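You operate a simulated robot arm through the tools that you are given. There is no shell and no other tool.

Carry out the task below with a simulated two-armed robot. There is one attempt and no reset: what you move stays moved.

Task
Warm the tub that expires first on the hot plate at LOW till its dot is green.
Fine: of the three in the open drawer; shut drawer and fridge door; turn the plate off after. Set down upright: what you pick out.

Only the result counts: the job must be done as asked and must still hold three seconds after the hand-in. Knocking over, shifting, dropping, spilling or breaking anything else fails it.

Robot
Two 7-joint arms with fingered hands on one trunk that stands fixed in place. Base frame: the origin is at the foot of the trunk, x ahead of it, y to its left, z up. Lengths are in mm, angles in degrees, forces in N, time in s.
The left shoulder is at [80, 241, 1367], the right one opposite. With the tool pointing down near the work surface each hand reaches from about 100 to 920 mm from the base axis, measured 20 degrees to its own side. Payload 4.9 kg a hand.
The TCP of each hand is the grasp point between the finger pads, 32 mm short of the fingertips. In the tool frame z runs along the fingers and y along their closing line. The gripper opens to 200 mm. The gripper's body begins 89 mm behind the TCP. The gripper is a hand of 4 fingers: y runs from the thumb to the fingers, the wrist lies at [0, 0, -267] in the tool frame.
Orientation is that of the tool frame in the base frame, as a unit quaternion [w, x, y, z]. With the fingers straight down and closing along the base's y, the tool's x points along the base's -x, its y along +y and its z along -z.

Tools
- The arms move only by the tool jog_arm. It takes "left_commands", "right_commands" or both (then of equal length, played together; a hand with none holds still); each is a list of rows, each an object (a shift or turn left out is 0) with "rotation": the turn, a rotation vector about the base's x, y, z in degrees, a list of three; "translation": the shift along the base's x, y, z in mm, a list of three. In form: [{"rotation": [wx, wy, wz], "translation": [x, y, z]}, ...]. A call has 1 to 20 rows; each row is the pose to reach, as a shift and turn from the pose commanded when the call began. Each row takes 0.2 s and may step no farther than 50 mm and 8.6 degrees from the row before; otherwise, the whole call is refused. Where a pose cannot be reached the arm comes as near as it can. A force on the tool above 40 N (or 10 N above the force at the start of the call, whichever is more), or a blocked arm, ends the call early, and 0.2 s more pass. In this call time passes only in rows, and 0.2 s behind the last. The reply holds the time, the measured pose of the TCP, the force on the tool along the base axes, the opening and the grip force, in the units named above and with some noise, with the torque about the TCP (base axes, N m) and any sound that the robot's microphone picked up.
- Cameras (640 x 400 px; columns grow to the right, rows downward): "scene" is now at [99.1, -29.2, 1516.2]; the picture's right is [-0.40, -0.92, 0.00], its down [-0.73, 0.32, -0.60] and it looks along [0.55, -0.24, -0.80] (base axes); focal length 278 px, centre (320, 200). "left" rides on the left gripper at [-69, -69, -116] in its tool frame; the picture's right is [0.71, -0.71, 0.00], its down [0.54, 0.54, -0.64] and it looks along [0.45, 0.45, 0.77] (tool axes); focal length 226 px, centre (320, 200). "right" rides on the right gripper at [69, -69, -116] in its tool frame; the picture's right is [0.71, 0.71, 0.00], its down [-0.54, 0.54, -0.64] and it looks along [-0.45, 0.45, 0.77] (tool axes); focal length 226 px, centre (320, 200). There is no depth. A picture from a camera that has moved, and an enlarged one, comes with that camera's place and axes in the base frame and with its lens.
- camera(camera): a new picture of that camera. The clock stands still meanwhile.
- slide_trunk(by): slides the trunk up (or, below 0, down) by that many mm; the arms and the scene camera ride with it, the base frame stays. It gives what a move gives, with no picture.
- set_fingers(finger1, finger2, finger3, thumb_bend, hand): sets how far each is bent, from 0 (flat) to 100 (curled in); at 30 the hand is open as for a grip, at 70 the pads meet at the TCP. One left out holds its place. A second passes; each finger stops where it meets its share of the squeeze, and holds until it gets a number again. It is the only way to open and close the hand. It gives what a move gives, with no picture; readings hold the bend of each and the force on the fingers (four entries, about 0 where the hand has none), thumb and palm.
- turn_head(pan, tilt): turns the head with the scene camera to pan (to the left, within 86 degrees either way) and tilt (down, from -29 to 69), counted from straight ahead of the robot. It gives what a move gives.
- enlarge(camera, box): a new picture of the part [left, top, right, bottom] of that camera's present view, enlarged. The clock stands still meanwhile.
- sign_off(): hands the job in; it is judged then, once.

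Places have to be worked out from the pictures, the camera data and where the tool is seen. Open the grippers and draw the arms clear of the work before you hand the job in, unless the task says otherwise.

The tools are called after "Request:" as name(argument=value, ...) on one line, values as JSON. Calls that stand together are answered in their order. jog_arm: Moves the arms, as the interface text tells. Its arguments: {"type":"object","properties":{"left_commands":{"type":"array","items":{"type":"object","properties":{"rotation":{"type":"array","items":{"type":"number"}},"translation":{"type":"array","items":{"type":"number"}}}}},"right_commands":{"type":"array","items":{"type":"object","properties":{"rotation":{"type":"array","items":{"type":"number"}},"translation":{"type":"array","items":{"type":"number"}}}}}},"required":[]} The other tools are called the same way: slide_trunk (by) slides the trunk up or down; set_fingers (finger1, finger2, finger3, thumb_bend, hand) moves the fingers one by one; turn_head (pan, tilt) turns the head that bears the scene camera; camera (camera) takes a picture; enlarge (camera, box) takes an enlarged picture of a part of a camera's view; sign_off () hands the job in.

At the start:

```text
t: 0.0
left_tcp_pos: [554.4, 188.6, 1152.1]
left_tcp_rot: [0.0, 0.0, 1.0, 0.0]
left_wrist_force: [0.0, -0.2, -0.4]
left_wrist_torque: [0.01, 0.0, 0.02]
left_grip_width: 200.1
left_grip_force: 0.0
left_shape: jaw
left_bend: [30.0, 30.0, 30.0, 30.0]
left_finger forces: [0.0, 0.0, 0.0, 0.1, 0.0, 0.0]
right_tcp_pos: [593.9, -320.6, 1164.3]
right_tcp_rot: [0.0, 0.0, 1.0, -0.001]
right_wrist_force: [0.1, -0.6, -0.4]
right_wrist_torque: [0.01, 0.02, -0.01]
right_grip_width: 199.9
right_grip_force: 0.0
right_shape: jaw
right_bend: [30.0, 30.0, 30.0, 30.0]
right_finger forces: [0.1, 0.1, 0.0, 0.0, 0.0, 0.1]
trunk travel left (down, up): [-275.0, 565.0]
head pan, tilt: [-23.6, 53.0]
```

scene: 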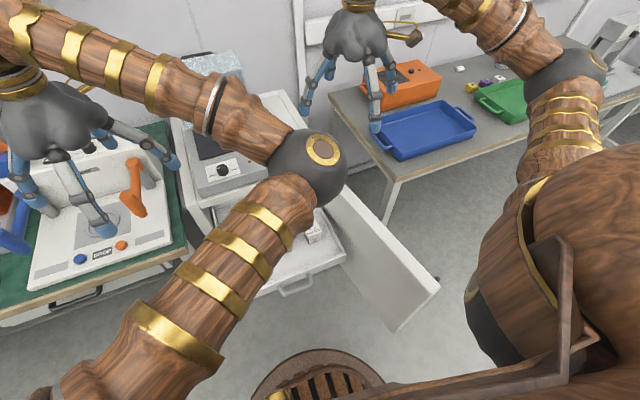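
right: 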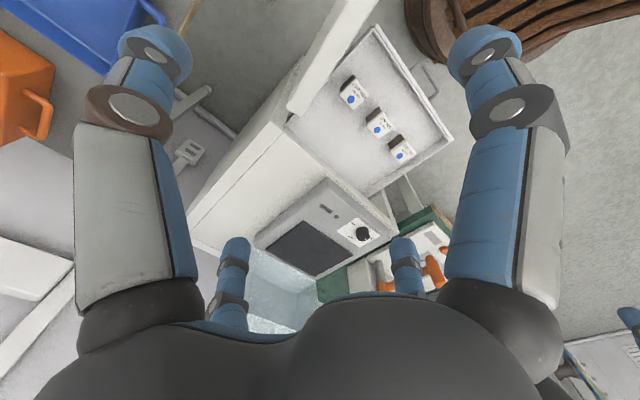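
left: 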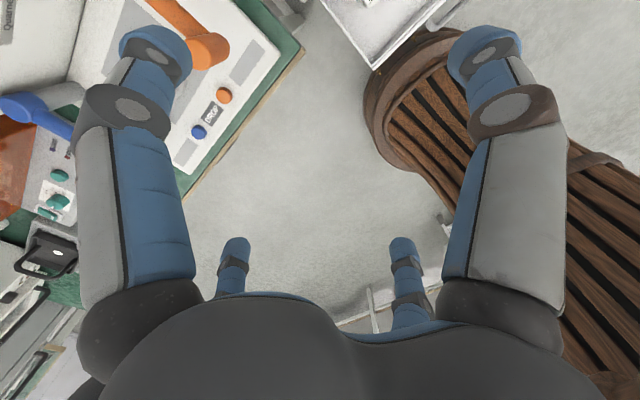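

The right-hand camera shows an open drawer with three small tubs and a hot plate on top of the fridge. I'll enlarge these to see the detail.

Request:
enlarge(camera="right", box=[320, 60, 440, 180])

Request:
enlarge(camera="right", box=[250, 170, 400, 280])

Request:
enlarge(camera="scene", box=[160, 80, 460, 340])

```text
3.33 times, centred on (380, 120) of right
camera zoom: at [525.4, -390.4, 1280.7], right [-0.71, 0.71, 0.0], down [0.54, 0.54, 0.64], along [0.45, 0.45, -0.77], focal length 754 px, centre (120, 467)
```

zoom: 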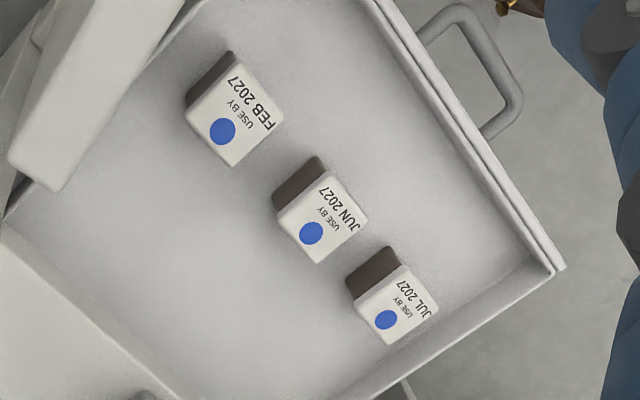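

```text
3.64 times, centred on (325, 225) of right
camera zoom: at [525.4, -390.4, 1280.7], right [-0.71, 0.71, 0.0], down [0.54, 0.54, 0.64], along [0.45, 0.45, -0.77], focal length 822 px, centre (302, 109)
```

zoom: 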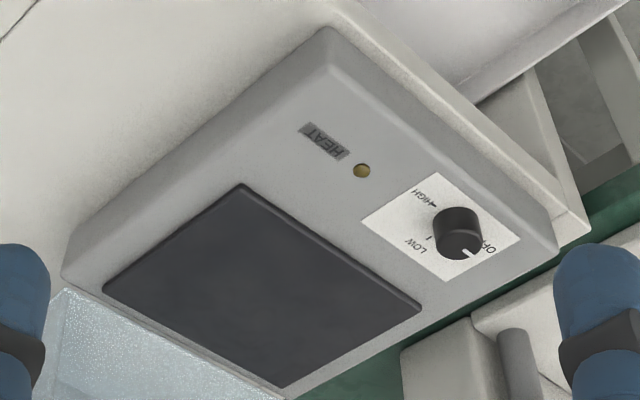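

```text
1.54 times, centred on (310, 210) of scene
camera zoom: at [99.1, -29.2, 1516.2], right [-0.4, -0.92, 0.0], down [-0.73, 0.32, -0.6], along [0.55, -0.24, -0.8], focal length 428 px, centre (335, 185)
```

zoom: 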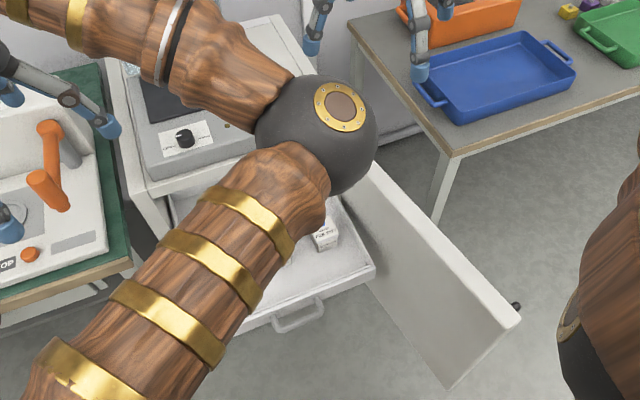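

FEB 2027 is the earliest of the three dates. The left elbow blocks the scene camera's view, so I'll draw the left arm up and out to the left, then look again.

Request:
jog_arm(left_commands=[{"translation": [-20, 30, 20]}, {"translation": [-40, 60, 40]}, {"translation": [-60, 90, 60]}, {"translation": [-80, 120, 80]}, {"translation": [-100, 150, 100]}, {"translation": [-120, 180, 110]}, {"translation": [-140, 210, 120]}, {"translation": [-160, 240, 130]}, {"translation": [-180, 270, 130]}, {"translation": [-200, 300, 130]}])

Request:
camera(camera="scene")

```text
t: 2.2
left_tcp_pos: [356.2, 491.6, 1280.6]
left_tcp_rot: [0.001, 0.001, 1.0, -0.001]
left_wrist_force: [-0.4, 0.6, -0.6]
left_wrist_torque: [-0.06, -0.01, 0.01]
left_grip_width: 200.0
left_grip_force: 0.1
left_shape: jaw
left_bend: [30.0, 30.0, 30.0, 30.0]
left_finger forces: [0.1, 0.1, 0.1, 0.0, 0.0, 0.1]
right_tcp_pos: [593.3, -318.4, 1164.7]
right_tcp_rot: [0.0, 0.0, 1.0, -0.001]
right_wrist_force: [-1.1, 0.1, -0.1]
right_wrist_torque: [-0.02, 0.0, -0.02]
right_grip_width: 199.9
right_grip_force: 0.1
right_shape: jaw
right_bend: [30.0, 30.0, 30.0, 30.0]
right_finger forces: [0.1, 0.0, 0.0, 0.0, 0.1, 0.0]
trunk travel left (down, up): [-275.0, 565.0]
head pan, tilt: [-23.6, 53.0]
```

```text
taken
camera scene: at [98.5, -26.7, 1516.3], right [-0.4, -0.92, 0.0], down [-0.73, 0.32, -0.6], along [0.55, -0.24, -0.8], focal length 278 px, centre (320, 200)
```

scene: 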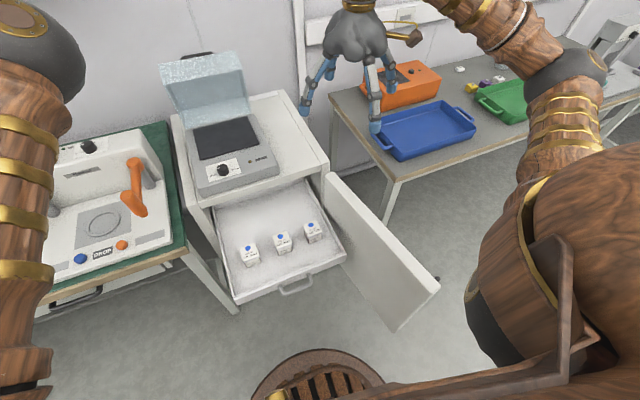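

The view is clear now: hot plate with an open glass lid on top of the fridge, the drawer with three tubs, and the door swung to the right. I'll enlarge each part.

Request:
enlarge(camera="scene", box=[150, 40, 350, 210])

Request:
enlarge(camera="scene", box=[200, 170, 450, 340])

Request:
enlarge(camera="scene", box=[225, 200, 345, 300])

Request:
camera(camera="right")

Request:
camera(camera="left")

```text
2.35 times, centred on (250, 125) of scene
camera zoom: at [98.5, -26.7, 1516.3], right [-0.4, -0.92, 0.0], down [-0.73, 0.32, -0.6], along [0.55, -0.24, -0.8], focal length 654 px, centre (485, 376)
```

zoom: 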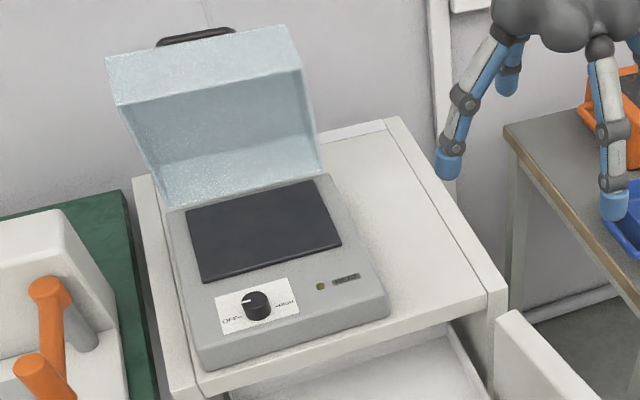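

```text
2.35 times, centred on (325, 255) of scene
camera zoom: at [98.5, -26.7, 1516.3], right [-0.4, -0.92, 0.0], down [-0.73, 0.32, -0.6], along [0.55, -0.24, -0.8], focal length 654 px, centre (308, 71)
```

zoom: 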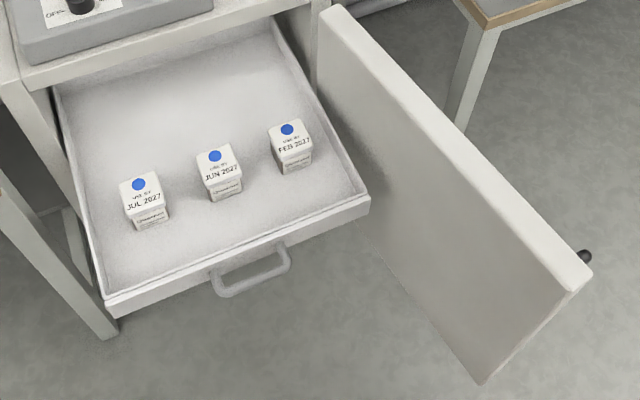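

```text
4.00 times, centred on (285, 250) of scene
camera zoom: at [98.5, -26.7, 1516.3], right [-0.4, -0.92, 0.0], down [-0.73, 0.32, -0.6], along [0.55, -0.24, -0.8], focal length 1112 px, centre (460, 0)
```

zoom: 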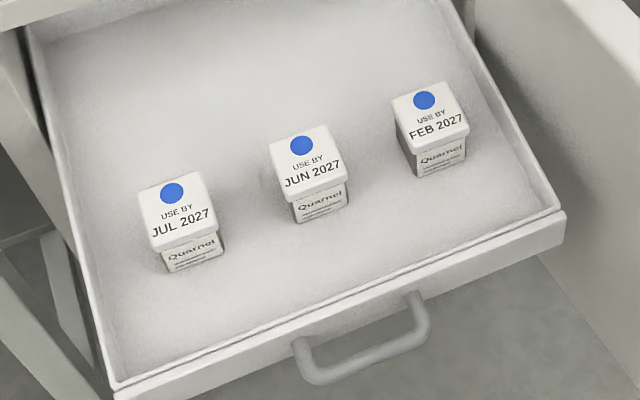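

```text
taken
camera right: at [524.8, -388.4, 1281.6], right [-0.71, 0.71, 0.0], down [0.54, 0.54, 0.64], along [0.45, 0.45, -0.77], focal length 226 px, centre (320, 200)
```

right: 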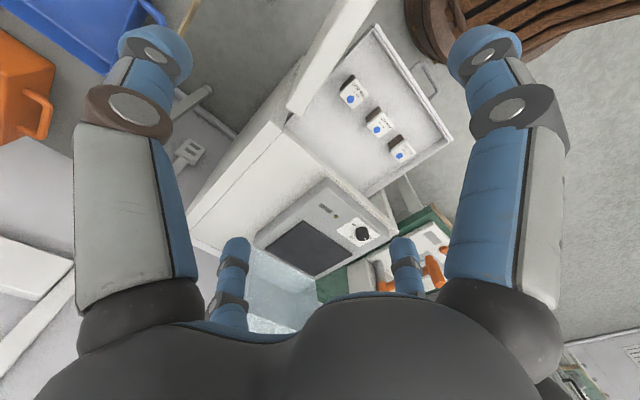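

```text
taken
camera left: at [424.7, 424.5, 1395.5], right [-0.71, -0.71, 0.0], down [-0.54, 0.54, 0.64], along [-0.45, 0.45, -0.77], focal length 226 px, centre (320, 200)
```

left: 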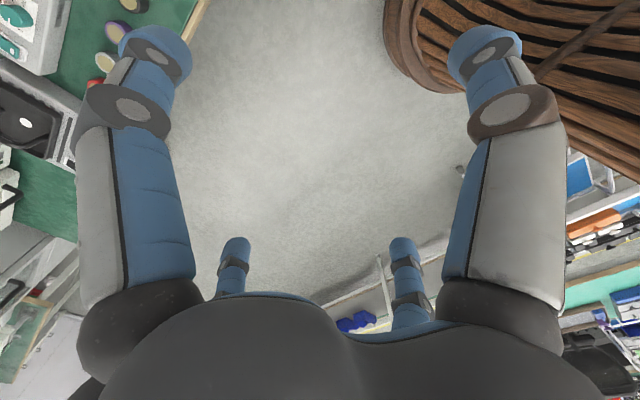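

All three tubs sit in a row at about x≈582. FEB is at about (582, -209), with its lid top near z≈660. The door is close on its right. Before I pick, I'll test how the right hand's fingers bend, here in free air.

Request:
set_fingers(hand="right", finger1=52, finger2=52, finger3=52, thumb_bend=52)

Request:
camera(camera="right")

Request:
enlarge(camera="scene", box=[270, 0, 450, 150])

Request:
enlarge(camera="scene", box=[210, 145, 290, 195])

```text
t: 3.2
left_tcp_pos: [356.6, 488.9, 1279.2]
left_tcp_rot: [0.0, -0.001, 1.0, -0.001]
left_wrist_force: [-0.2, -0.2, 0.2]
left_wrist_torque: [-0.01, 0.01, -0.01]
left_grip_width: 199.8
left_grip_force: 0.0
left_shape: jaw
left_bend: [30.0, 30.0, 30.0, 30.0]
left_finger forces: [0.0, 0.1, 0.1, 0.0, 0.0, 0.0]
right_tcp_pos: [593.7, -321.8, 1164.8]
right_tcp_rot: [0.0, 0.0, 1.0, 0.0]
right_wrist_force: [-0.9, 0.1, -0.1]
right_wrist_torque: [-0.02, 0.01, -0.01]
right_grip_width: 62.1
right_grip_force: 0.0
right_shape: fingers
right_bend: [52.0, 52.0, 52.0, 52.0]
right_finger forces: [0.0, 0.1, 0.0, 0.0, 0.1, 0.0]
trunk travel left (down, up): [-275.0, 565.0]
head pan, tilt: [-23.6, 53.0]
```

```text
taken
camera right: at [525.3, -390.2, 1280.8], right [-0.71, 0.71, 0.0], down [0.54, 0.54, 0.64], along [0.45, 0.45, -0.77], focal length 226 px, centre (320, 200)
```

right: 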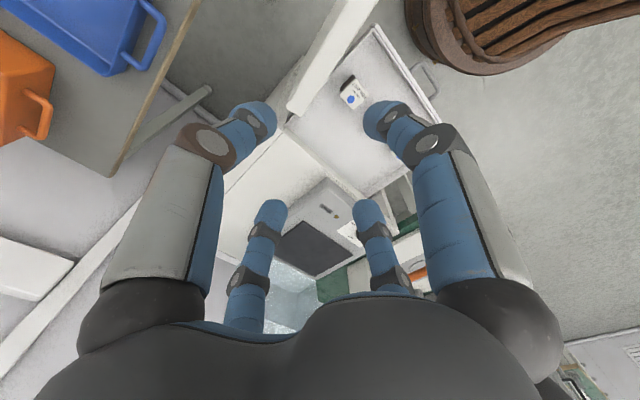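

```text
2.67 times, centred on (360, 75) of scene
camera zoom: at [99.1, -28.9, 1516.2], right [-0.4, -0.92, 0.0], down [-0.73, 0.32, -0.6], along [0.55, -0.24, -0.8], focal length 741 px, centre (213, 533)
```

zoom: 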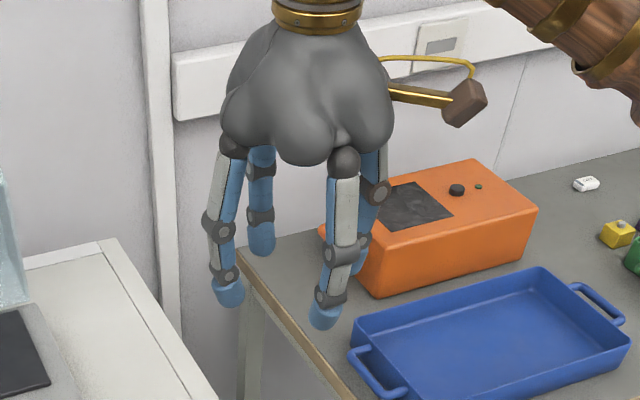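

```text
8.00 times, centred on (250, 170) of scene
camera zoom: at [99.1, -28.9, 1516.2], right [-0.4, -0.92, 0.0], down [-0.73, 0.32, -0.6], along [0.55, -0.24, -0.8], focal length 2224 px, centre (880, 440)
```

zoom: 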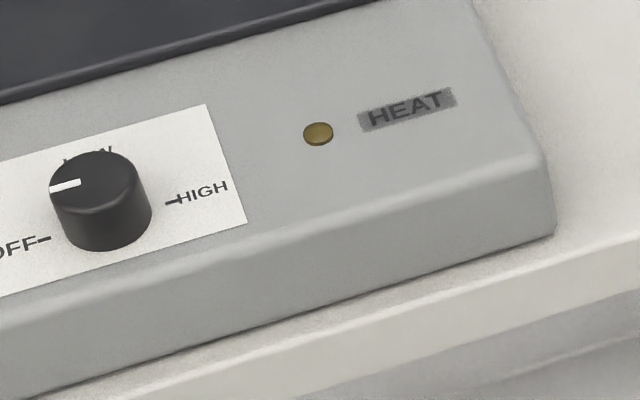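

With the fingers at bend 52 the width is 62 mm, and the four fingers close in radially. Next I'll lower the trunk 150 mm so the far hot plate is easier to reach. The right hand stays well above everything.

Request:
slide_trunk(by=-150)

Request:
camera(camera="scene")

Request:
camera(camera="left")

```text
t: 5.0
left_tcp_pos: [355.3, 488.8, 1131.4]
left_tcp_rot: [0.0, 0.0, 1.0, 0.0]
left_wrist_force: [-0.8, -0.2, 0.0]
left_wrist_torque: [0.02, -0.04, -0.01]
left_grip_width: 200.0
left_grip_force: 0.1
left_shape: jaw
left_bend: [30.0, 30.0, 30.0, 30.0]
left_finger forces: [0.0, 0.1, 0.1, 0.0, 0.0, 0.1]
right_tcp_pos: [593.6, -320.9, 1014.8]
right_tcp_rot: [0.0, 0.0, 1.0, 0.0]
right_wrist_force: [0.5, -0.4, 0.9]
right_wrist_torque: [-0.01, 0.0, 0.01]
right_grip_width: 62.4
right_grip_force: 0.1
right_shape: fingers
right_bend: [52.0, 52.0, 52.0, 52.0]
right_finger forces: [0.0, 0.1, 0.0, 0.0, 0.1, 0.0]
trunk travel left (down, up): [-125.0, 715.0]
head pan, tilt: [-23.6, 53.0]
```

```text
taken
camera scene: at [98.8, -29.0, 1366.3], right [-0.4, -0.92, 0.0], down [-0.73, 0.32, -0.6], along [0.55, -0.24, -0.8], focal length 278 px, centre (320, 200)
```

scene: 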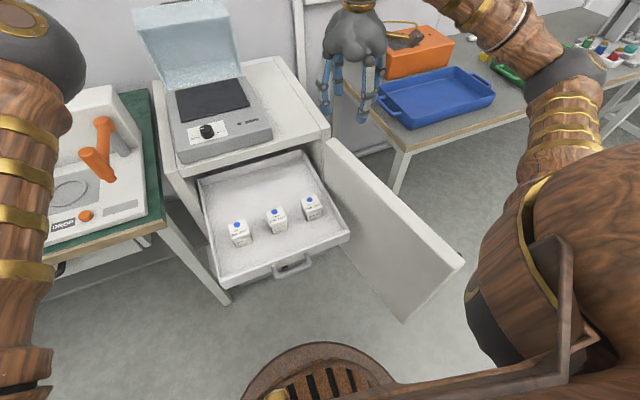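

```text
taken
camera left: at [425.0, 422.1, 1246.2], right [-0.71, -0.71, 0.0], down [-0.54, 0.54, 0.64], along [-0.45, 0.45, -0.77], focal length 226 px, centre (320, 200)
```

left: 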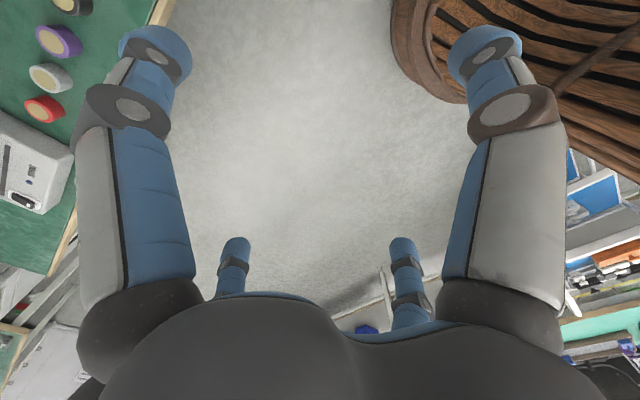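

The two scene heights now give me a clean vertical baseline, so I'll enlarge the same features to triangulate them precisely.

Request:
enlarge(camera="scene", box=[215, 175, 335, 265])

Request:
enlarge(camera="scene", box=[130, 0, 330, 160])

Request:
enlarge(camera="scene", box=[270, 120, 480, 330])

```text
4.44 times, centred on (275, 220) of scene
camera zoom: at [98.8, -29.0, 1366.3], right [-0.4, -0.92, 0.0], down [-0.73, 0.32, -0.6], along [0.55, -0.24, -0.8], focal length 1236 px, centre (520, 111)
```

zoom: 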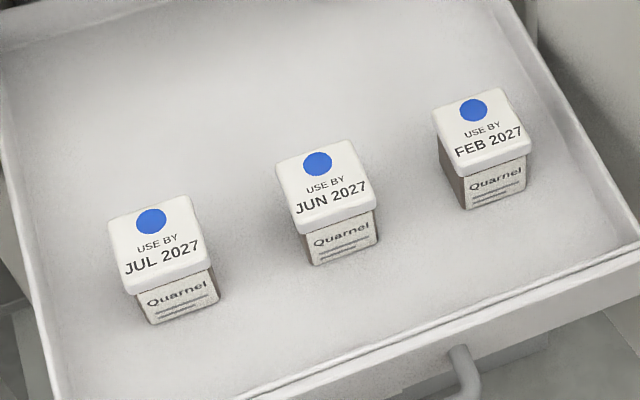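

```text
2.50 times, centred on (230, 80) of scene
camera zoom: at [98.8, -29.0, 1366.3], right [-0.4, -0.92, 0.0], down [-0.73, 0.32, -0.6], along [0.55, -0.24, -0.8], focal length 695 px, centre (545, 500)
```

zoom: 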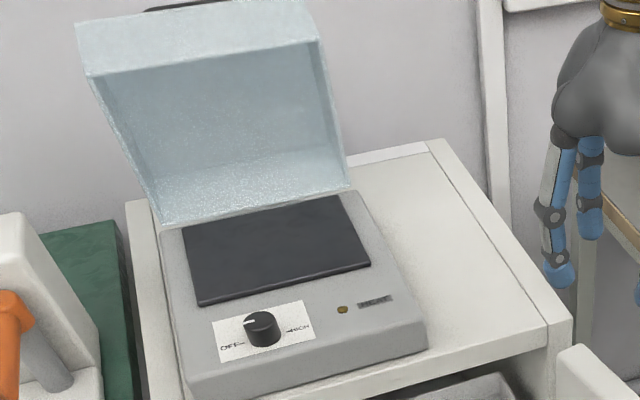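

```text
1.90 times, centred on (375, 225) of scene
camera zoom: at [98.8, -29.0, 1366.3], right [-0.4, -0.92, 0.0], down [-0.73, 0.32, -0.6], along [0.55, -0.24, -0.8], focal length 530 px, centre (215, 152)
```

zoom: 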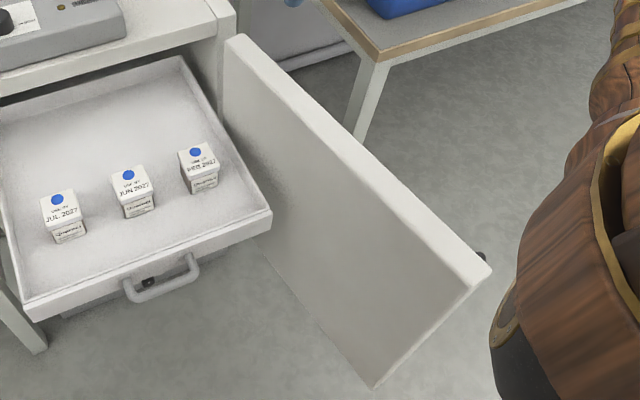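

Triangulation puts the FEB lid at about (581, -208, 670) and the drawer floor near z≈607. The door's inner face is at y≈-293 beside the tub, the door top is at z≈832, and the plate's near edge is at x≈852, z≈865. I'll yaw the right hand by -90° so its camera bracket points away from the door, while moving over the tub up high.

Request:
jog_arm(right_commands=[{"rotation": [0, 0, -7.5], "translation": [-1, 9, 0]}, {"rotation": [0, 0, -15], "translation": [-2, 18, 0]}, {"rotation": [0, 0, -22.5], "translation": [-3, 28, 0]}, {"rotation": [0, 0, -30], "translation": [-4, 38, 0]}, {"rotation": [0, 0, -37.5], "translation": [-5, 47, 0]}, {"rotation": [0, 0, -45], "translation": [-6, 56, 0]}, {"rotation": [0, 0, -52.5], "translation": [-7, 66, 0]}, {"rotation": [0, 0, -60], "translation": [-8, 75, 0]}, {"rotation": [0, 0, -67.5], "translation": [-9, 84, 0]}, {"rotation": [0, 0, -75], "translation": [-10, 94, 0]}, {"rotation": [0, 0, -82.5], "translation": [-11, 104, 0]}, {"rotation": [0, 0, -90], "translation": [-12, 114, 0]}])

Request:
camera(camera="right")

Request:
camera(camera="scene")

```text
t: 7.5
left_tcp_pos: [355.1, 488.9, 1130.9]
left_tcp_rot: [0.001, 0.0, 1.0, 0.0]
left_wrist_force: [0.2, -0.2, 0.5]
left_wrist_torque: [0.0, -0.01, 0.03]
left_grip_width: 199.9
left_grip_force: 0.0
left_shape: jaw
left_bend: [30.0, 30.0, 30.0, 30.0]
left_finger forces: [0.1, 0.1, 0.0, 0.1, 0.0, 0.0]
right_tcp_pos: [583.0, -204.9, 1014.5]
right_tcp_rot: [0.0, 0.707, 0.707, 0.0]
right_wrist_force: [0.0, 0.1, 0.0]
right_wrist_torque: [0.02, -0.01, 0.04]
right_grip_width: 62.5
right_grip_force: 0.0
right_shape: fingers
right_bend: [52.0, 52.0, 52.0, 52.0]
right_finger forces: [0.0, 0.1, 0.1, 0.0, 0.0, 0.0]
trunk travel left (down, up): [-125.0, 715.0]
head pan, tilt: [-23.6, 53.0]
```

```text
taken
camera right: at [513.7, -138.0, 1130.8], right [0.71, 0.71, 0.0], down [0.54, -0.54, 0.64], along [0.45, -0.46, -0.77], focal length 226 px, centre (320, 200)
```

right: 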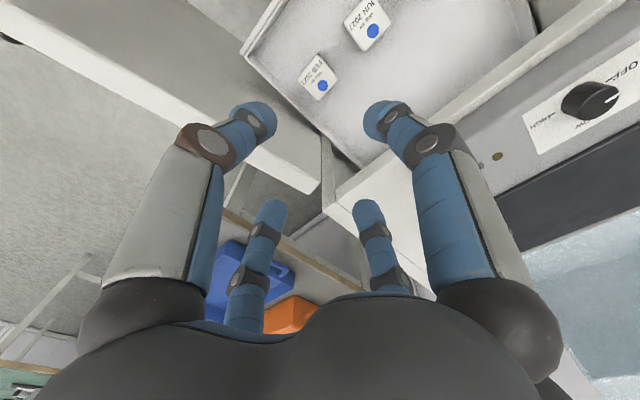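

```text
taken
camera scene: at [99.2, -28.7, 1366.2], right [-0.4, -0.92, 0.0], down [-0.73, 0.32, -0.6], along [0.55, -0.24, -0.8], focal length 278 px, centre (320, 200)
```

scene: 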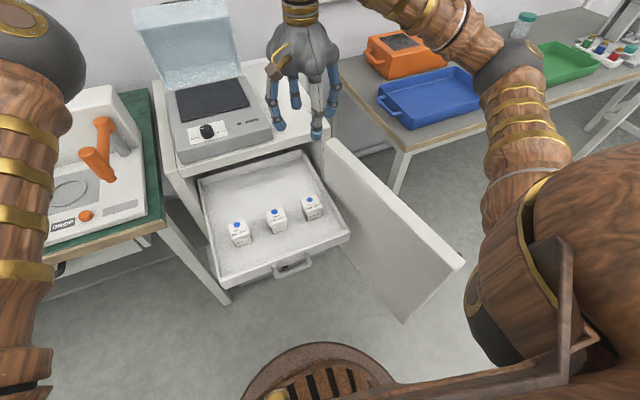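

The hand is over the FEB tub with a good view. Before picking I'll tilt the hand a little, leaning the palm away from the door and fridge, and check that it can reach over the plate in that orientation.

Request:
jog_arm(right_commands=[{"rotation": [-5, -5, 0], "translation": [30, 15, 0]}, {"rotation": [-10, -10, 0], "translation": [65, 30, 0]}, {"rotation": [-10, -10, 0], "translation": [105, 48, 0]}, {"rotation": [-10, -10, 0], "translation": [145, 66, 0]}, {"rotation": [-10, -10, 0], "translation": [185, 84, -10]}, {"rotation": [-10, -10, 0], "translation": [225, 102, -25]}, {"rotation": [-10, -10, 0], "translation": [265, 120, -40]}, {"rotation": [-10, -10, 0], "translation": [295, 135, -50]}, {"rotation": [-10, -10, 0], "translation": [323, 147, -55]}])

Request:
camera(camera="right")

Request:
camera(camera="scene")

```text
t: 9.6
left_tcp_pos: [356.6, 490.4, 1129.7]
left_tcp_rot: [-0.001, 0.001, 1.0, 0.0]
left_wrist_force: [0.0, -0.6, 0.2]
left_wrist_torque: [-0.02, 0.03, 0.02]
left_grip_width: 200.0
left_grip_force: 0.0
left_shape: jaw
left_bend: [30.0, 30.0, 30.0, 30.0]
left_finger forces: [0.0, 0.1, 0.1, 0.1, 0.0, 0.0]
right_tcp_pos: [906.9, -58.8, 959.7]
right_tcp_rot: [0.123, 0.701, 0.702, -0.001]
right_wrist_force: [0.3, 0.9, 0.1]
right_wrist_torque: [-0.04, 0.03, -0.02]
right_grip_width: 61.8
right_grip_force: 0.0
right_shape: fingers
right_bend: [52.0, 52.0, 52.0, 52.0]
right_finger forces: [0.0, 0.0, 0.0, 0.0, 0.0, 0.0]
trunk travel left (down, up): [-125.0, 715.0]
head pan, tilt: [-23.6, 53.0]
```

```text
taken
camera right: at [819.8, 28.0, 1048.5], right [0.71, 0.71, 0.0], down [0.42, -0.41, 0.81], along [0.57, -0.57, -0.59], focal length 226 px, centre (320, 200)
```

right: 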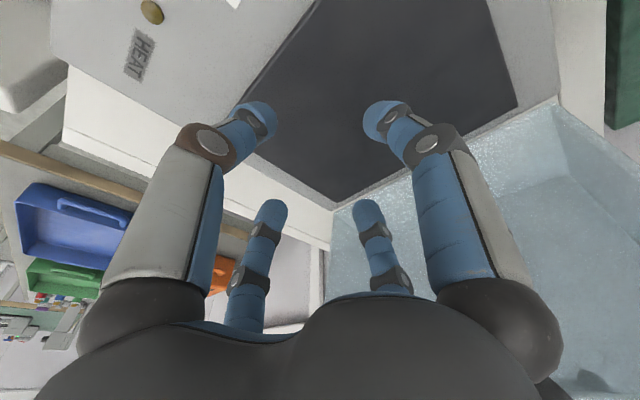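

```text
taken
camera scene: at [99.5, -27.4, 1366.2], right [-0.4, -0.92, 0.0], down [-0.73, 0.32, -0.6], along [0.55, -0.24, -0.8], focal length 278 px, centre (320, 200)
```

scene: 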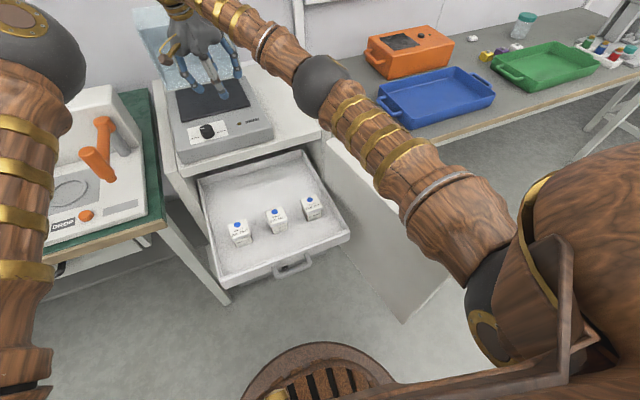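

The pose over the plate is reachable. I'll go back over the tub in the same tilt and come down to z≈850, then open the fingers slightly.

Request:
jog_arm(right_commands=[{"translation": [-28, -12, 10]}, {"translation": [-60, -27, 25]}, {"translation": [-100, -45, 40]}, {"translation": [-140, -63, 50]}, {"translation": [-180, -81, 50]}, {"translation": [-220, -100, 50]}, {"translation": [-260, -118, 40]}, {"translation": [-295, -135, 20]}, {"translation": [-322, -145, -15]}, {"translation": [-322, -145, -60]}, {"translation": [-322, -145, -105]}])

Request:
set_fingers(hand="right", finger1=48, finger2=48, finger3=48, thumb_bend=48)

Request:
camera(camera="right")

Request:
enlarge(camera="scene", box=[220, 80, 400, 260])

```text
t: 11.9
left_tcp_pos: [355.8, 489.5, 1130.6]
left_tcp_rot: [0.0, -0.001, 1.0, 0.0]
left_wrist_force: [-0.1, -0.2, 0.5]
left_wrist_torque: [0.0, 0.02, 0.01]
left_grip_width: 199.9
left_grip_force: 0.0
left_shape: jaw
left_bend: [30.0, 30.0, 30.0, 30.0]
left_finger forces: [0.0, 0.0, 0.0, 0.1, 0.0, 0.0]
right_tcp_pos: [583.2, -205.3, 852.3]
right_tcp_rot: [0.123, 0.702, 0.701, 0.0]
right_wrist_force: [0.1, 0.3, 0.3]
right_wrist_torque: [0.02, 0.03, 0.01]
right_grip_width: 61.9
right_grip_force: 0.1
right_shape: fingers
right_bend: [52.0, 52.0, 52.0, 52.0]
right_finger forces: [0.0, 0.0, 0.0, 0.0, 0.0, 0.0]
trunk travel left (down, up): [-125.0, 715.0]
head pan, tilt: [-23.6, 53.0]
```

```text
t: 12.9
left_tcp_pos: [355.9, 489.2, 1131.0]
left_tcp_rot: [0.0, -0.001, 1.0, 0.0]
left_wrist_force: [0.0, 0.3, 0.8]
left_wrist_torque: [0.0, -0.04, 0.0]
left_grip_width: 200.0
left_grip_force: 0.0
left_shape: jaw
left_bend: [30.0, 30.0, 30.0, 30.0]
left_finger forces: [0.0, 0.0, 0.0, 0.0, 0.0, 0.1]
right_tcp_pos: [582.7, -204.6, 853.0]
right_tcp_rot: [0.123, 0.702, 0.701, 0.0]
right_wrist_force: [-0.5, 0.1, 0.8]
right_wrist_torque: [0.04, -0.02, -0.02]
right_grip_width: 75.9
right_grip_force: 0.1
right_shape: fingers
right_bend: [48.0, 48.0, 48.0, 48.0]
right_finger forces: [0.0, 0.1, 0.0, 0.0, 0.1, 0.1]
trunk travel left (down, up): [-125.0, 715.0]
head pan, tilt: [-23.6, 53.0]
```

```text
taken
camera right: at [496.5, -117.8, 942.6], right [0.71, 0.71, 0.0], down [0.41, -0.41, 0.81], along [0.57, -0.57, -0.59], focal length 226 px, centre (320, 200)
```

right: 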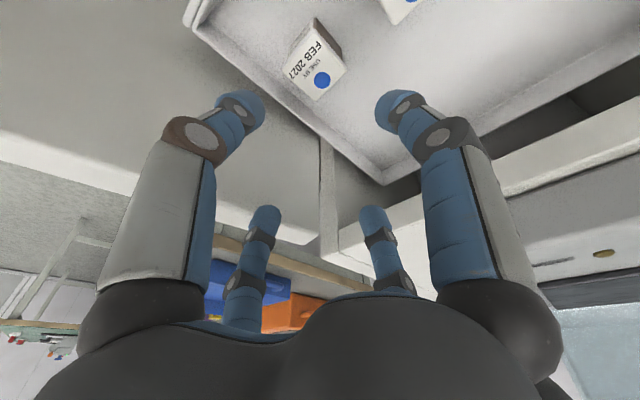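

```text
2.22 times, centred on (310, 170) of scene
camera zoom: at [99.0, -29.1, 1366.2], right [-0.4, -0.92, 0.0], down [-0.73, 0.32, -0.6], along [0.55, -0.24, -0.8], focal length 618 px, centre (342, 267)
```

zoom: 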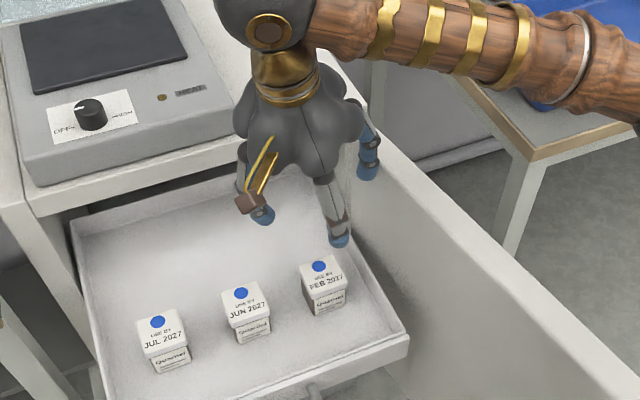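

The reported width under-represents how far the fingertips splay: the tip radius looks like about 67 mm at bend 48. I'll close to 56 to clear the drawer wall and enlarge the view.

Request:
set_fingers(hand="right", finger1=56, finger2=56, finger3=56, thumb_bend=56)

Request:
enlarge(camera="right", box=[160, 0, 480, 240])

Request:
enlarge(camera="scene", box=[260, 80, 380, 200])

```text
t: 13.9
left_tcp_pos: [356.7, 488.9, 1130.7]
left_tcp_rot: [0.0, 0.0, 1.0, 0.0]
left_wrist_force: [0.2, 0.5, -0.1]
left_wrist_torque: [-0.02, 0.01, -0.03]
left_grip_width: 199.9
left_grip_force: 0.0
left_shape: jaw
left_bend: [30.0, 30.0, 30.0, 30.0]
left_finger forces: [0.1, 0.0, 0.0, 0.0, 0.0, 0.1]
right_tcp_pos: [583.9, -203.9, 853.1]
right_tcp_rot: [0.123, 0.702, 0.701, 0.0]
right_wrist_force: [-1.1, 0.3, 0.1]
right_wrist_torque: [0.04, 0.0, -0.04]
right_grip_width: 48.1
right_grip_force: 0.1
right_shape: fingers
right_bend: [56.0, 56.0, 56.0, 56.0]
right_finger forces: [0.0, 0.1, 0.1, 0.0, 0.0, 0.1]
trunk travel left (down, up): [-125.0, 715.0]
head pan, tilt: [-23.6, 53.0]
```

```text
1.67 times, centred on (320, 120) of right
camera zoom: at [496.6, -117.8, 942.6], right [0.71, 0.71, 0.0], down [0.41, -0.41, 0.81], along [0.57, -0.57, -0.59], focal length 377 px, centre (320, 333)
```

zoom: 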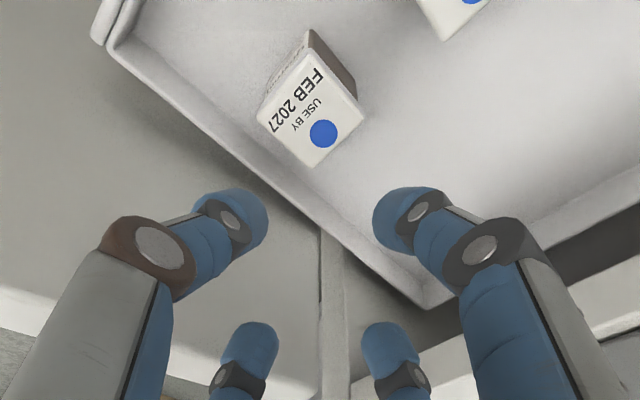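

```text
3.33 times, centred on (320, 140) of scene
camera zoom: at [99.0, -29.0, 1366.2], right [-0.4, -0.92, 0.0], down [-0.73, 0.32, -0.6], along [0.55, -0.24, -0.8], focal length 927 px, centre (320, 400)
```

zoom: 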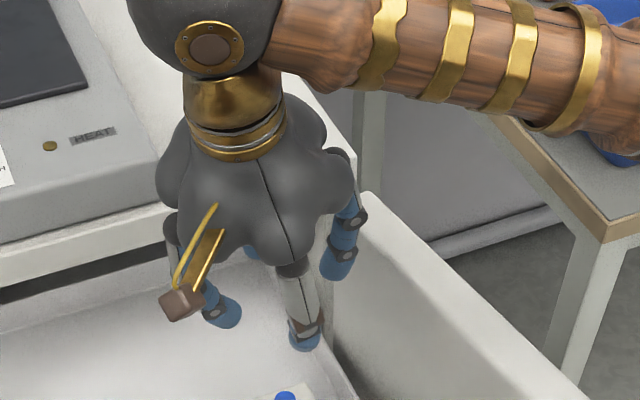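

At bend 56 the tip inner radius is about 37 mm, enough to clear the lid (half-width ≈27). The lid centre refines to (579.5, -208), and the rim's inner wall is at y≈-278. I'll descend to z≈760 and check clearance to the door.

Request:
jog_arm(right_commands=[{"translation": [-6, 0, -30]}, {"translation": [-6, 0, -62]}, {"translation": [-6, 0, -94]}])

Request:
enlarge(camera="right", box=[160, 0, 480, 240])

Request:
enlarge(camera="scene", box=[250, 100, 370, 220])

```text
t: 14.8
left_tcp_pos: [357.0, 488.7, 1131.0]
left_tcp_rot: [-0.001, 0.0, 1.0, 0.0]
left_wrist_force: [1.1, 0.4, 0.1]
left_wrist_torque: [0.01, 0.01, 0.02]
left_grip_width: 199.8
left_grip_force: 0.2
left_shape: jaw
left_bend: [30.0, 30.0, 30.0, 30.0]
left_finger forces: [0.0, 0.0, 0.1, 0.1, 0.0, 0.1]
right_tcp_pos: [574.7, -204.5, 760.4]
right_tcp_rot: [0.123, 0.702, 0.701, 0.0]
right_wrist_force: [0.5, 0.3, -0.7]
right_wrist_torque: [0.02, 0.04, -0.04]
right_grip_width: 48.1
right_grip_force: 0.1
right_shape: fingers
right_bend: [56.0, 56.0, 56.0, 56.0]
right_finger forces: [0.0, 0.1, 0.0, 0.0, 0.0, 0.1]
trunk travel left (down, up): [-125.0, 715.0]
head pan, tilt: [-23.6, 53.0]
```

```text
1.67 times, centred on (320, 120) of right
camera zoom: at [489.4, -118.3, 849.2], right [0.71, 0.71, 0.0], down [0.41, -0.41, 0.81], along [0.57, -0.57, -0.59], focal length 377 px, centre (320, 333)
```

zoom: 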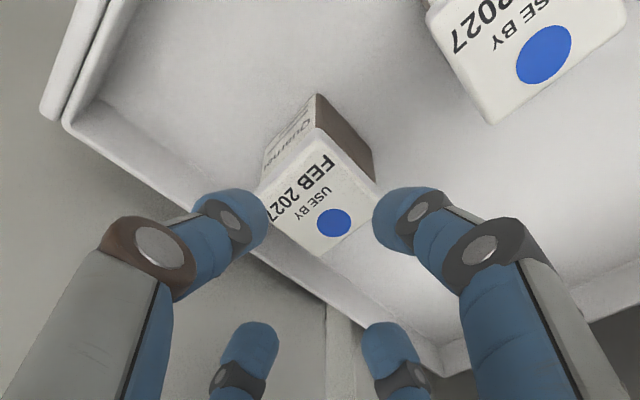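

```text
3.33 times, centred on (310, 160) of scene
camera zoom: at [99.3, -29.4, 1366.3], right [-0.4, -0.92, 0.0], down [-0.73, 0.32, -0.6], along [0.55, -0.24, -0.8], focal length 927 px, centre (353, 333)
```

zoom: 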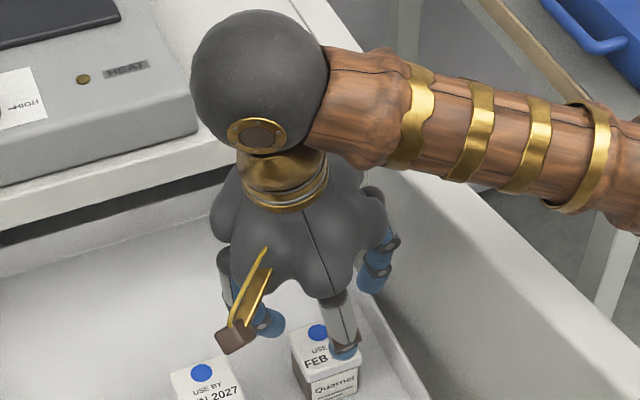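

The tub is centred between the tips. Before going lower I'll check the whole arm, mainly the elbow and forearm, in the full scene view.

Request:
camera(camera="scene")

Request:
camera(camera="left")

```text
taken
camera scene: at [99.3, -29.4, 1366.3], right [-0.4, -0.92, 0.0], down [-0.73, 0.32, -0.6], along [0.55, -0.24, -0.8], focal length 278 px, centre (320, 200)
```

scene: 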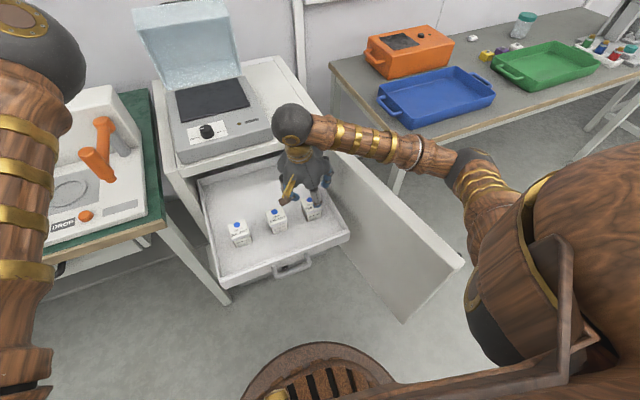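

```text
taken
camera left: at [425.5, 421.8, 1246.2], right [-0.71, -0.71, 0.0], down [-0.54, 0.54, 0.64], along [-0.45, 0.46, -0.77], focal length 226 px, centre (320, 200)
```

left: 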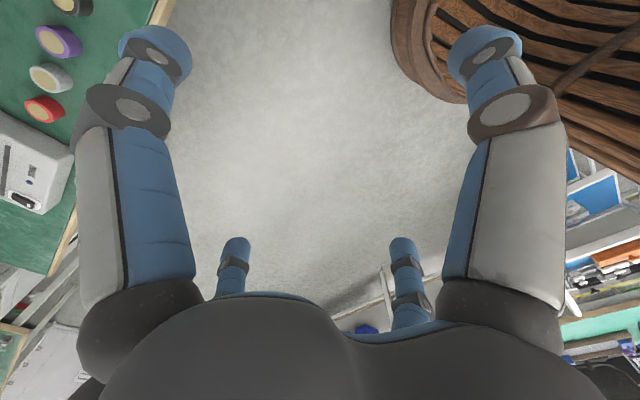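

The elbow would sink close to the door top if I kept going down from this trunk height. I'll raise the trunk 200 mm so the arm comes at the drawer from above, then descend.

Request:
slide_trunk(by=200)

Request:
jog_arm(right_commands=[{"translation": [1, 0, -45]}, {"translation": [1, 0, -90]}, {"translation": [1, 0, -135]}, {"translation": [1, 0, -180]}, {"translation": [1, 0, -215]}, {"translation": [1, 0, -240]}])

Request:
camera(camera="scene")

Request:
enlarge(camera="right", box=[160, 0, 480, 240])

```text
t: 16.9
left_tcp_pos: [356.4, 490.2, 1330.4]
left_tcp_rot: [0.0, 0.0, 1.0, 0.0]
left_wrist_force: [-0.4, -0.5, 0.5]
left_wrist_torque: [0.01, -0.02, 0.02]
left_grip_width: 199.7
left_grip_force: 0.0
left_shape: jaw
left_bend: [30.0, 30.0, 30.0, 30.0]
left_finger forces: [0.1, 0.0, 0.0, 0.0, 0.1, 0.0]
right_tcp_pos: [576.4, -203.6, 960.6]
right_tcp_rot: [0.122, 0.702, 0.702, 0.0]
right_wrist_force: [0.4, -0.2, 0.7]
right_wrist_torque: [0.0, 0.01, -0.04]
right_grip_width: 47.7
right_grip_force: 0.0
right_shape: fingers
right_bend: [56.0, 56.0, 56.0, 56.0]
right_finger forces: [0.0, 0.0, 0.1, 0.0, 0.0, 0.1]
trunk travel left (down, up): [-325.0, 515.0]
head pan, tilt: [-23.6, 53.0]
```

```text
t: 18.3
left_tcp_pos: [356.3, 489.6, 1329.7]
left_tcp_rot: [0.0, 0.001, 1.0, 0.0]
left_wrist_force: [-0.6, 0.8, 0.0]
left_wrist_torque: [-0.02, 0.0, -0.02]
left_grip_width: 199.9
left_grip_force: 0.1
left_shape: jaw
left_bend: [30.0, 30.0, 30.0, 30.0]
left_finger forces: [0.0, 0.0, 0.1, 0.1, 0.0, 0.0]
right_tcp_pos: [576.2, -202.6, 720.7]
right_tcp_rot: [0.124, 0.701, 0.702, -0.001]
right_wrist_force: [0.2, 0.7, -0.7]
right_wrist_torque: [-0.01, -0.04, -0.03]
right_grip_width: 47.7
right_grip_force: 0.0
right_shape: fingers
right_bend: [56.0, 56.0, 56.0, 56.0]
right_finger forces: [0.0, 0.0, 0.0, 0.0, 0.1, 0.0]
trunk travel left (down, up): [-325.0, 515.0]
head pan, tilt: [-23.6, 53.0]
```

```text
taken
camera scene: at [99.0, -28.7, 1566.3], right [-0.4, -0.92, 0.0], down [-0.73, 0.32, -0.6], along [0.55, -0.24, -0.8], focal length 278 px, centre (320, 200)
```

scene: 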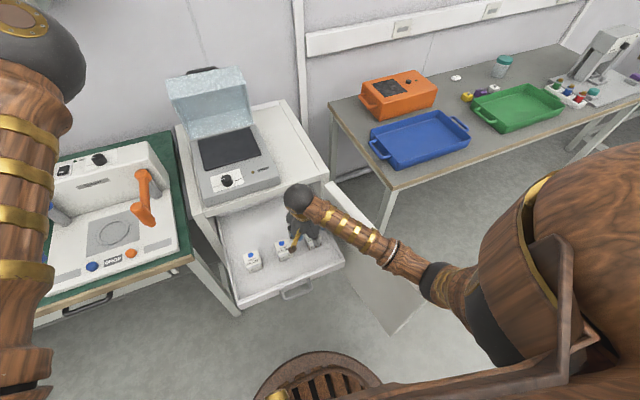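

```text
1.67 times, centred on (320, 120) of right
camera zoom: at [490.2, -117.0, 808.9], right [0.71, 0.71, 0.0], down [0.41, -0.41, 0.81], along [0.57, -0.57, -0.59], focal length 377 px, centre (320, 333)
```

zoom: 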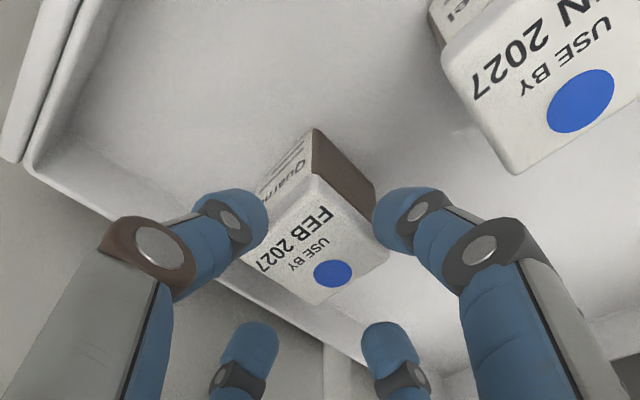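

The arm is now well above the door, and the tub is centred with about 8–10 mm clearance all round. I'll descend slowly to z≈652.

Request:
jog_arm(right_commands=[{"translation": [0, -1, -15]}, {"translation": [0, -1, -28]}, {"translation": [0, -1, -40]}, {"translation": [0, -1, -50]}, {"translation": [0, -1, -58]}, {"translation": [0, -1, -64]}, {"translation": [0, -1, -68]}])

Request:
camera(camera="right")

Request:
enlarge(camera="scene", box=[230, 170, 380, 310])

```text
t: 19.9
left_tcp_pos: [353.6, 489.4, 1332.5]
left_tcp_rot: [0.001, -0.001, 1.0, 0.0]
left_wrist_force: [0.3, 0.2, 0.5]
left_wrist_torque: [0.01, -0.01, 0.02]
left_grip_width: 199.5
left_grip_force: 0.0
left_shape: jaw
left_bend: [30.0, 30.0, 30.0, 30.0]
left_finger forces: [0.1, 0.0, 0.0, 0.0, 0.1, 0.1]
right_tcp_pos: [576.0, -204.4, 654.0]
right_tcp_rot: [0.124, 0.702, 0.701, 0.001]
right_wrist_force: [-0.8, 0.3, 24.1]
right_wrist_torque: [0.39, 0.4, 0.1]
right_grip_width: 46.6
right_grip_force: 12.0
right_shape: fingers
right_bend: [56.0, 56.0, 56.0, 57.0]
right_finger forces: [12.0, 0.0, 0.0, 0.1, 12.2, 0.0]
trunk travel left (down, up): [-325.0, 515.0]
head pan, tilt: [-23.6, 53.0]
```

```text
taken
camera right: at [489.4, -118.7, 743.8], right [0.71, 0.71, 0.0], down [0.41, -0.41, 0.81], along [0.58, -0.57, -0.58], focal length 226 px, centre (320, 200)
```

right: 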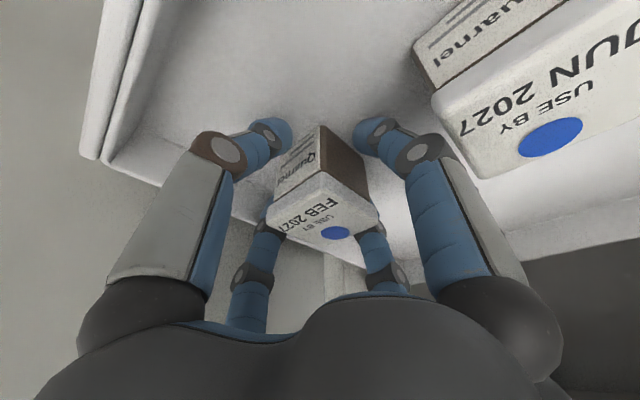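

```text
2.86 times, centred on (305, 240) of scene
camera zoom: at [96.2, -28.0, 1566.9], right [-0.4, -0.92, 0.0], down [-0.73, 0.32, -0.6], along [0.55, -0.24, -0.8], focal length 794 px, centre (363, 86)
```

zoom: 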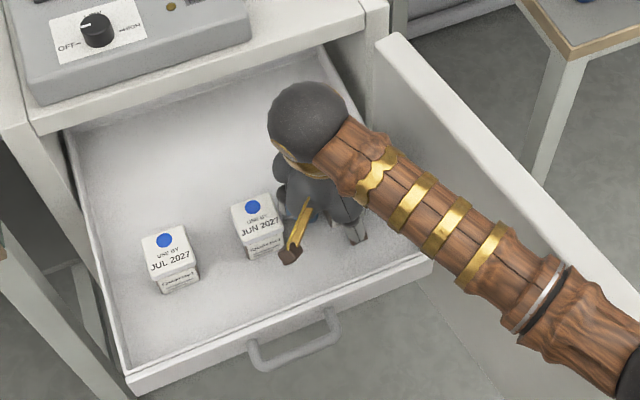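

The thumb and finger 1 tips touched the drawer floor (12 N each), so the floor is a bit higher than I estimated. I'll lift 6 mm and then close gently.

Request:
jog_arm(right_commands=[{"translation": [1, 0, 6]}])

Request:
set_fingers(hand="right", finger1=60, finger2=60, finger3=60, thumb_bend=60)

Request:
camera(camera="right")

```text
t: 20.3
left_tcp_pos: [357.6, 488.8, 1330.1]
left_tcp_rot: [-0.001, -0.001, 1.0, 0.0]
left_wrist_force: [1.2, 0.0, 0.2]
left_wrist_torque: [0.03, 0.01, -0.01]
left_grip_width: 199.9
left_grip_force: 0.0
left_shape: jaw
left_bend: [30.0, 30.0, 30.0, 30.0]
left_finger forces: [0.1, 0.0, 0.1, 0.0, 0.0, 0.0]
right_tcp_pos: [576.5, -204.5, 657.2]
right_tcp_rot: [0.123, 0.701, 0.703, 0.0]
right_wrist_force: [0.4, -0.2, -0.2]
right_wrist_torque: [0.02, -0.02, 0.03]
right_grip_width: 46.9
right_grip_force: 0.0
right_shape: fingers
right_bend: [56.0, 56.0, 56.0, 56.0]
right_finger forces: [0.0, 0.1, 0.0, 0.1, 0.1, 0.1]
trunk travel left (down, up): [-325.0, 515.0]
head pan, tilt: [-23.6, 53.0]
```

```text
t: 21.3
left_tcp_pos: [355.5, 490.3, 1329.9]
left_tcp_rot: [0.0, 0.0, 1.0, -0.001]
left_wrist_force: [0.4, -0.2, 0.3]
left_wrist_torque: [0.02, -0.02, 0.03]
left_grip_width: 200.1
left_grip_force: 0.1
left_shape: jaw
left_bend: [30.0, 30.0, 30.0, 30.0]
left_finger forces: [0.0, 0.1, 0.1, 0.0, 0.1, 0.1]
right_tcp_pos: [578.9, -205.3, 658.8]
right_tcp_rot: [0.122, 0.702, 0.701, 0.0]
right_wrist_force: [0.4, 0.3, -0.2]
right_wrist_torque: [0.01, 0.01, -0.03]
right_grip_width: 36.5
right_grip_force: 2.3
right_shape: fingers
right_bend: [59.0, 59.0, 59.0, 59.0]
right_finger forces: [0.8, 0.9, 0.9, 0.1, 1.2, 0.1]
trunk travel left (down, up): [-325.0, 515.0]
head pan, tilt: [-23.6, 53.0]
```

```text
taken
camera right: at [491.1, -118.9, 747.8], right [0.71, 0.71, 0.0], down [0.41, -0.41, 0.81], along [0.57, -0.57, -0.59], focal length 226 px, centre (320, 200)
```

right: 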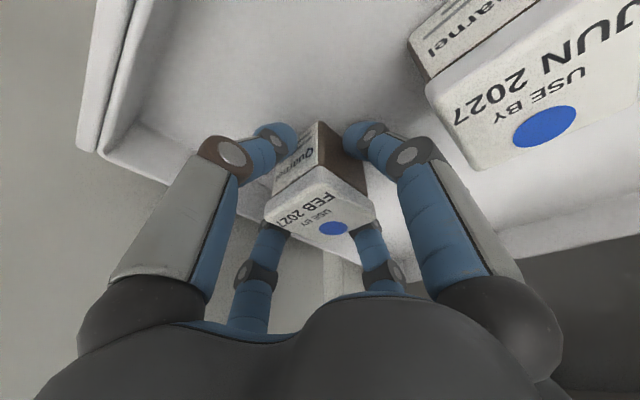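

All four fingers have closed on the tub at bend ≈59 with light force. I'll tighten the squeeze.

Request:
set_fingers(hand="right", finger1=63, finger2=63, finger3=63, thumb_bend=63)

```text
t: 22.3
left_tcp_pos: [354.8, 488.7, 1330.0]
left_tcp_rot: [0.0, 0.0, 1.0, 0.0]
left_wrist_force: [0.6, -0.8, 0.4]
left_wrist_torque: [0.02, 0.01, 0.03]
left_grip_width: 199.7
left_grip_force: 0.0
left_shape: jaw
left_bend: [30.0, 30.0, 30.0, 30.0]
left_finger forces: [0.0, 0.0, 0.0, 0.0, 0.0, 0.0]
right_tcp_pos: [578.0, -204.9, 658.8]
right_tcp_rot: [0.123, 0.702, 0.701, 0.0]
right_wrist_force: [-0.2, 0.7, -0.2]
right_wrist_torque: [0.0, 0.01, 0.03]
right_grip_width: 34.6
right_grip_force: 8.4
right_shape: fingers
right_bend: [60.0, 60.0, 60.0, 61.0]
right_finger forces: [3.8, 4.4, 4.2, 0.1, 5.5, 0.0]
trunk travel left (down, up): [-325.0, 515.0]
head pan, tilt: [-23.6, 53.0]
```

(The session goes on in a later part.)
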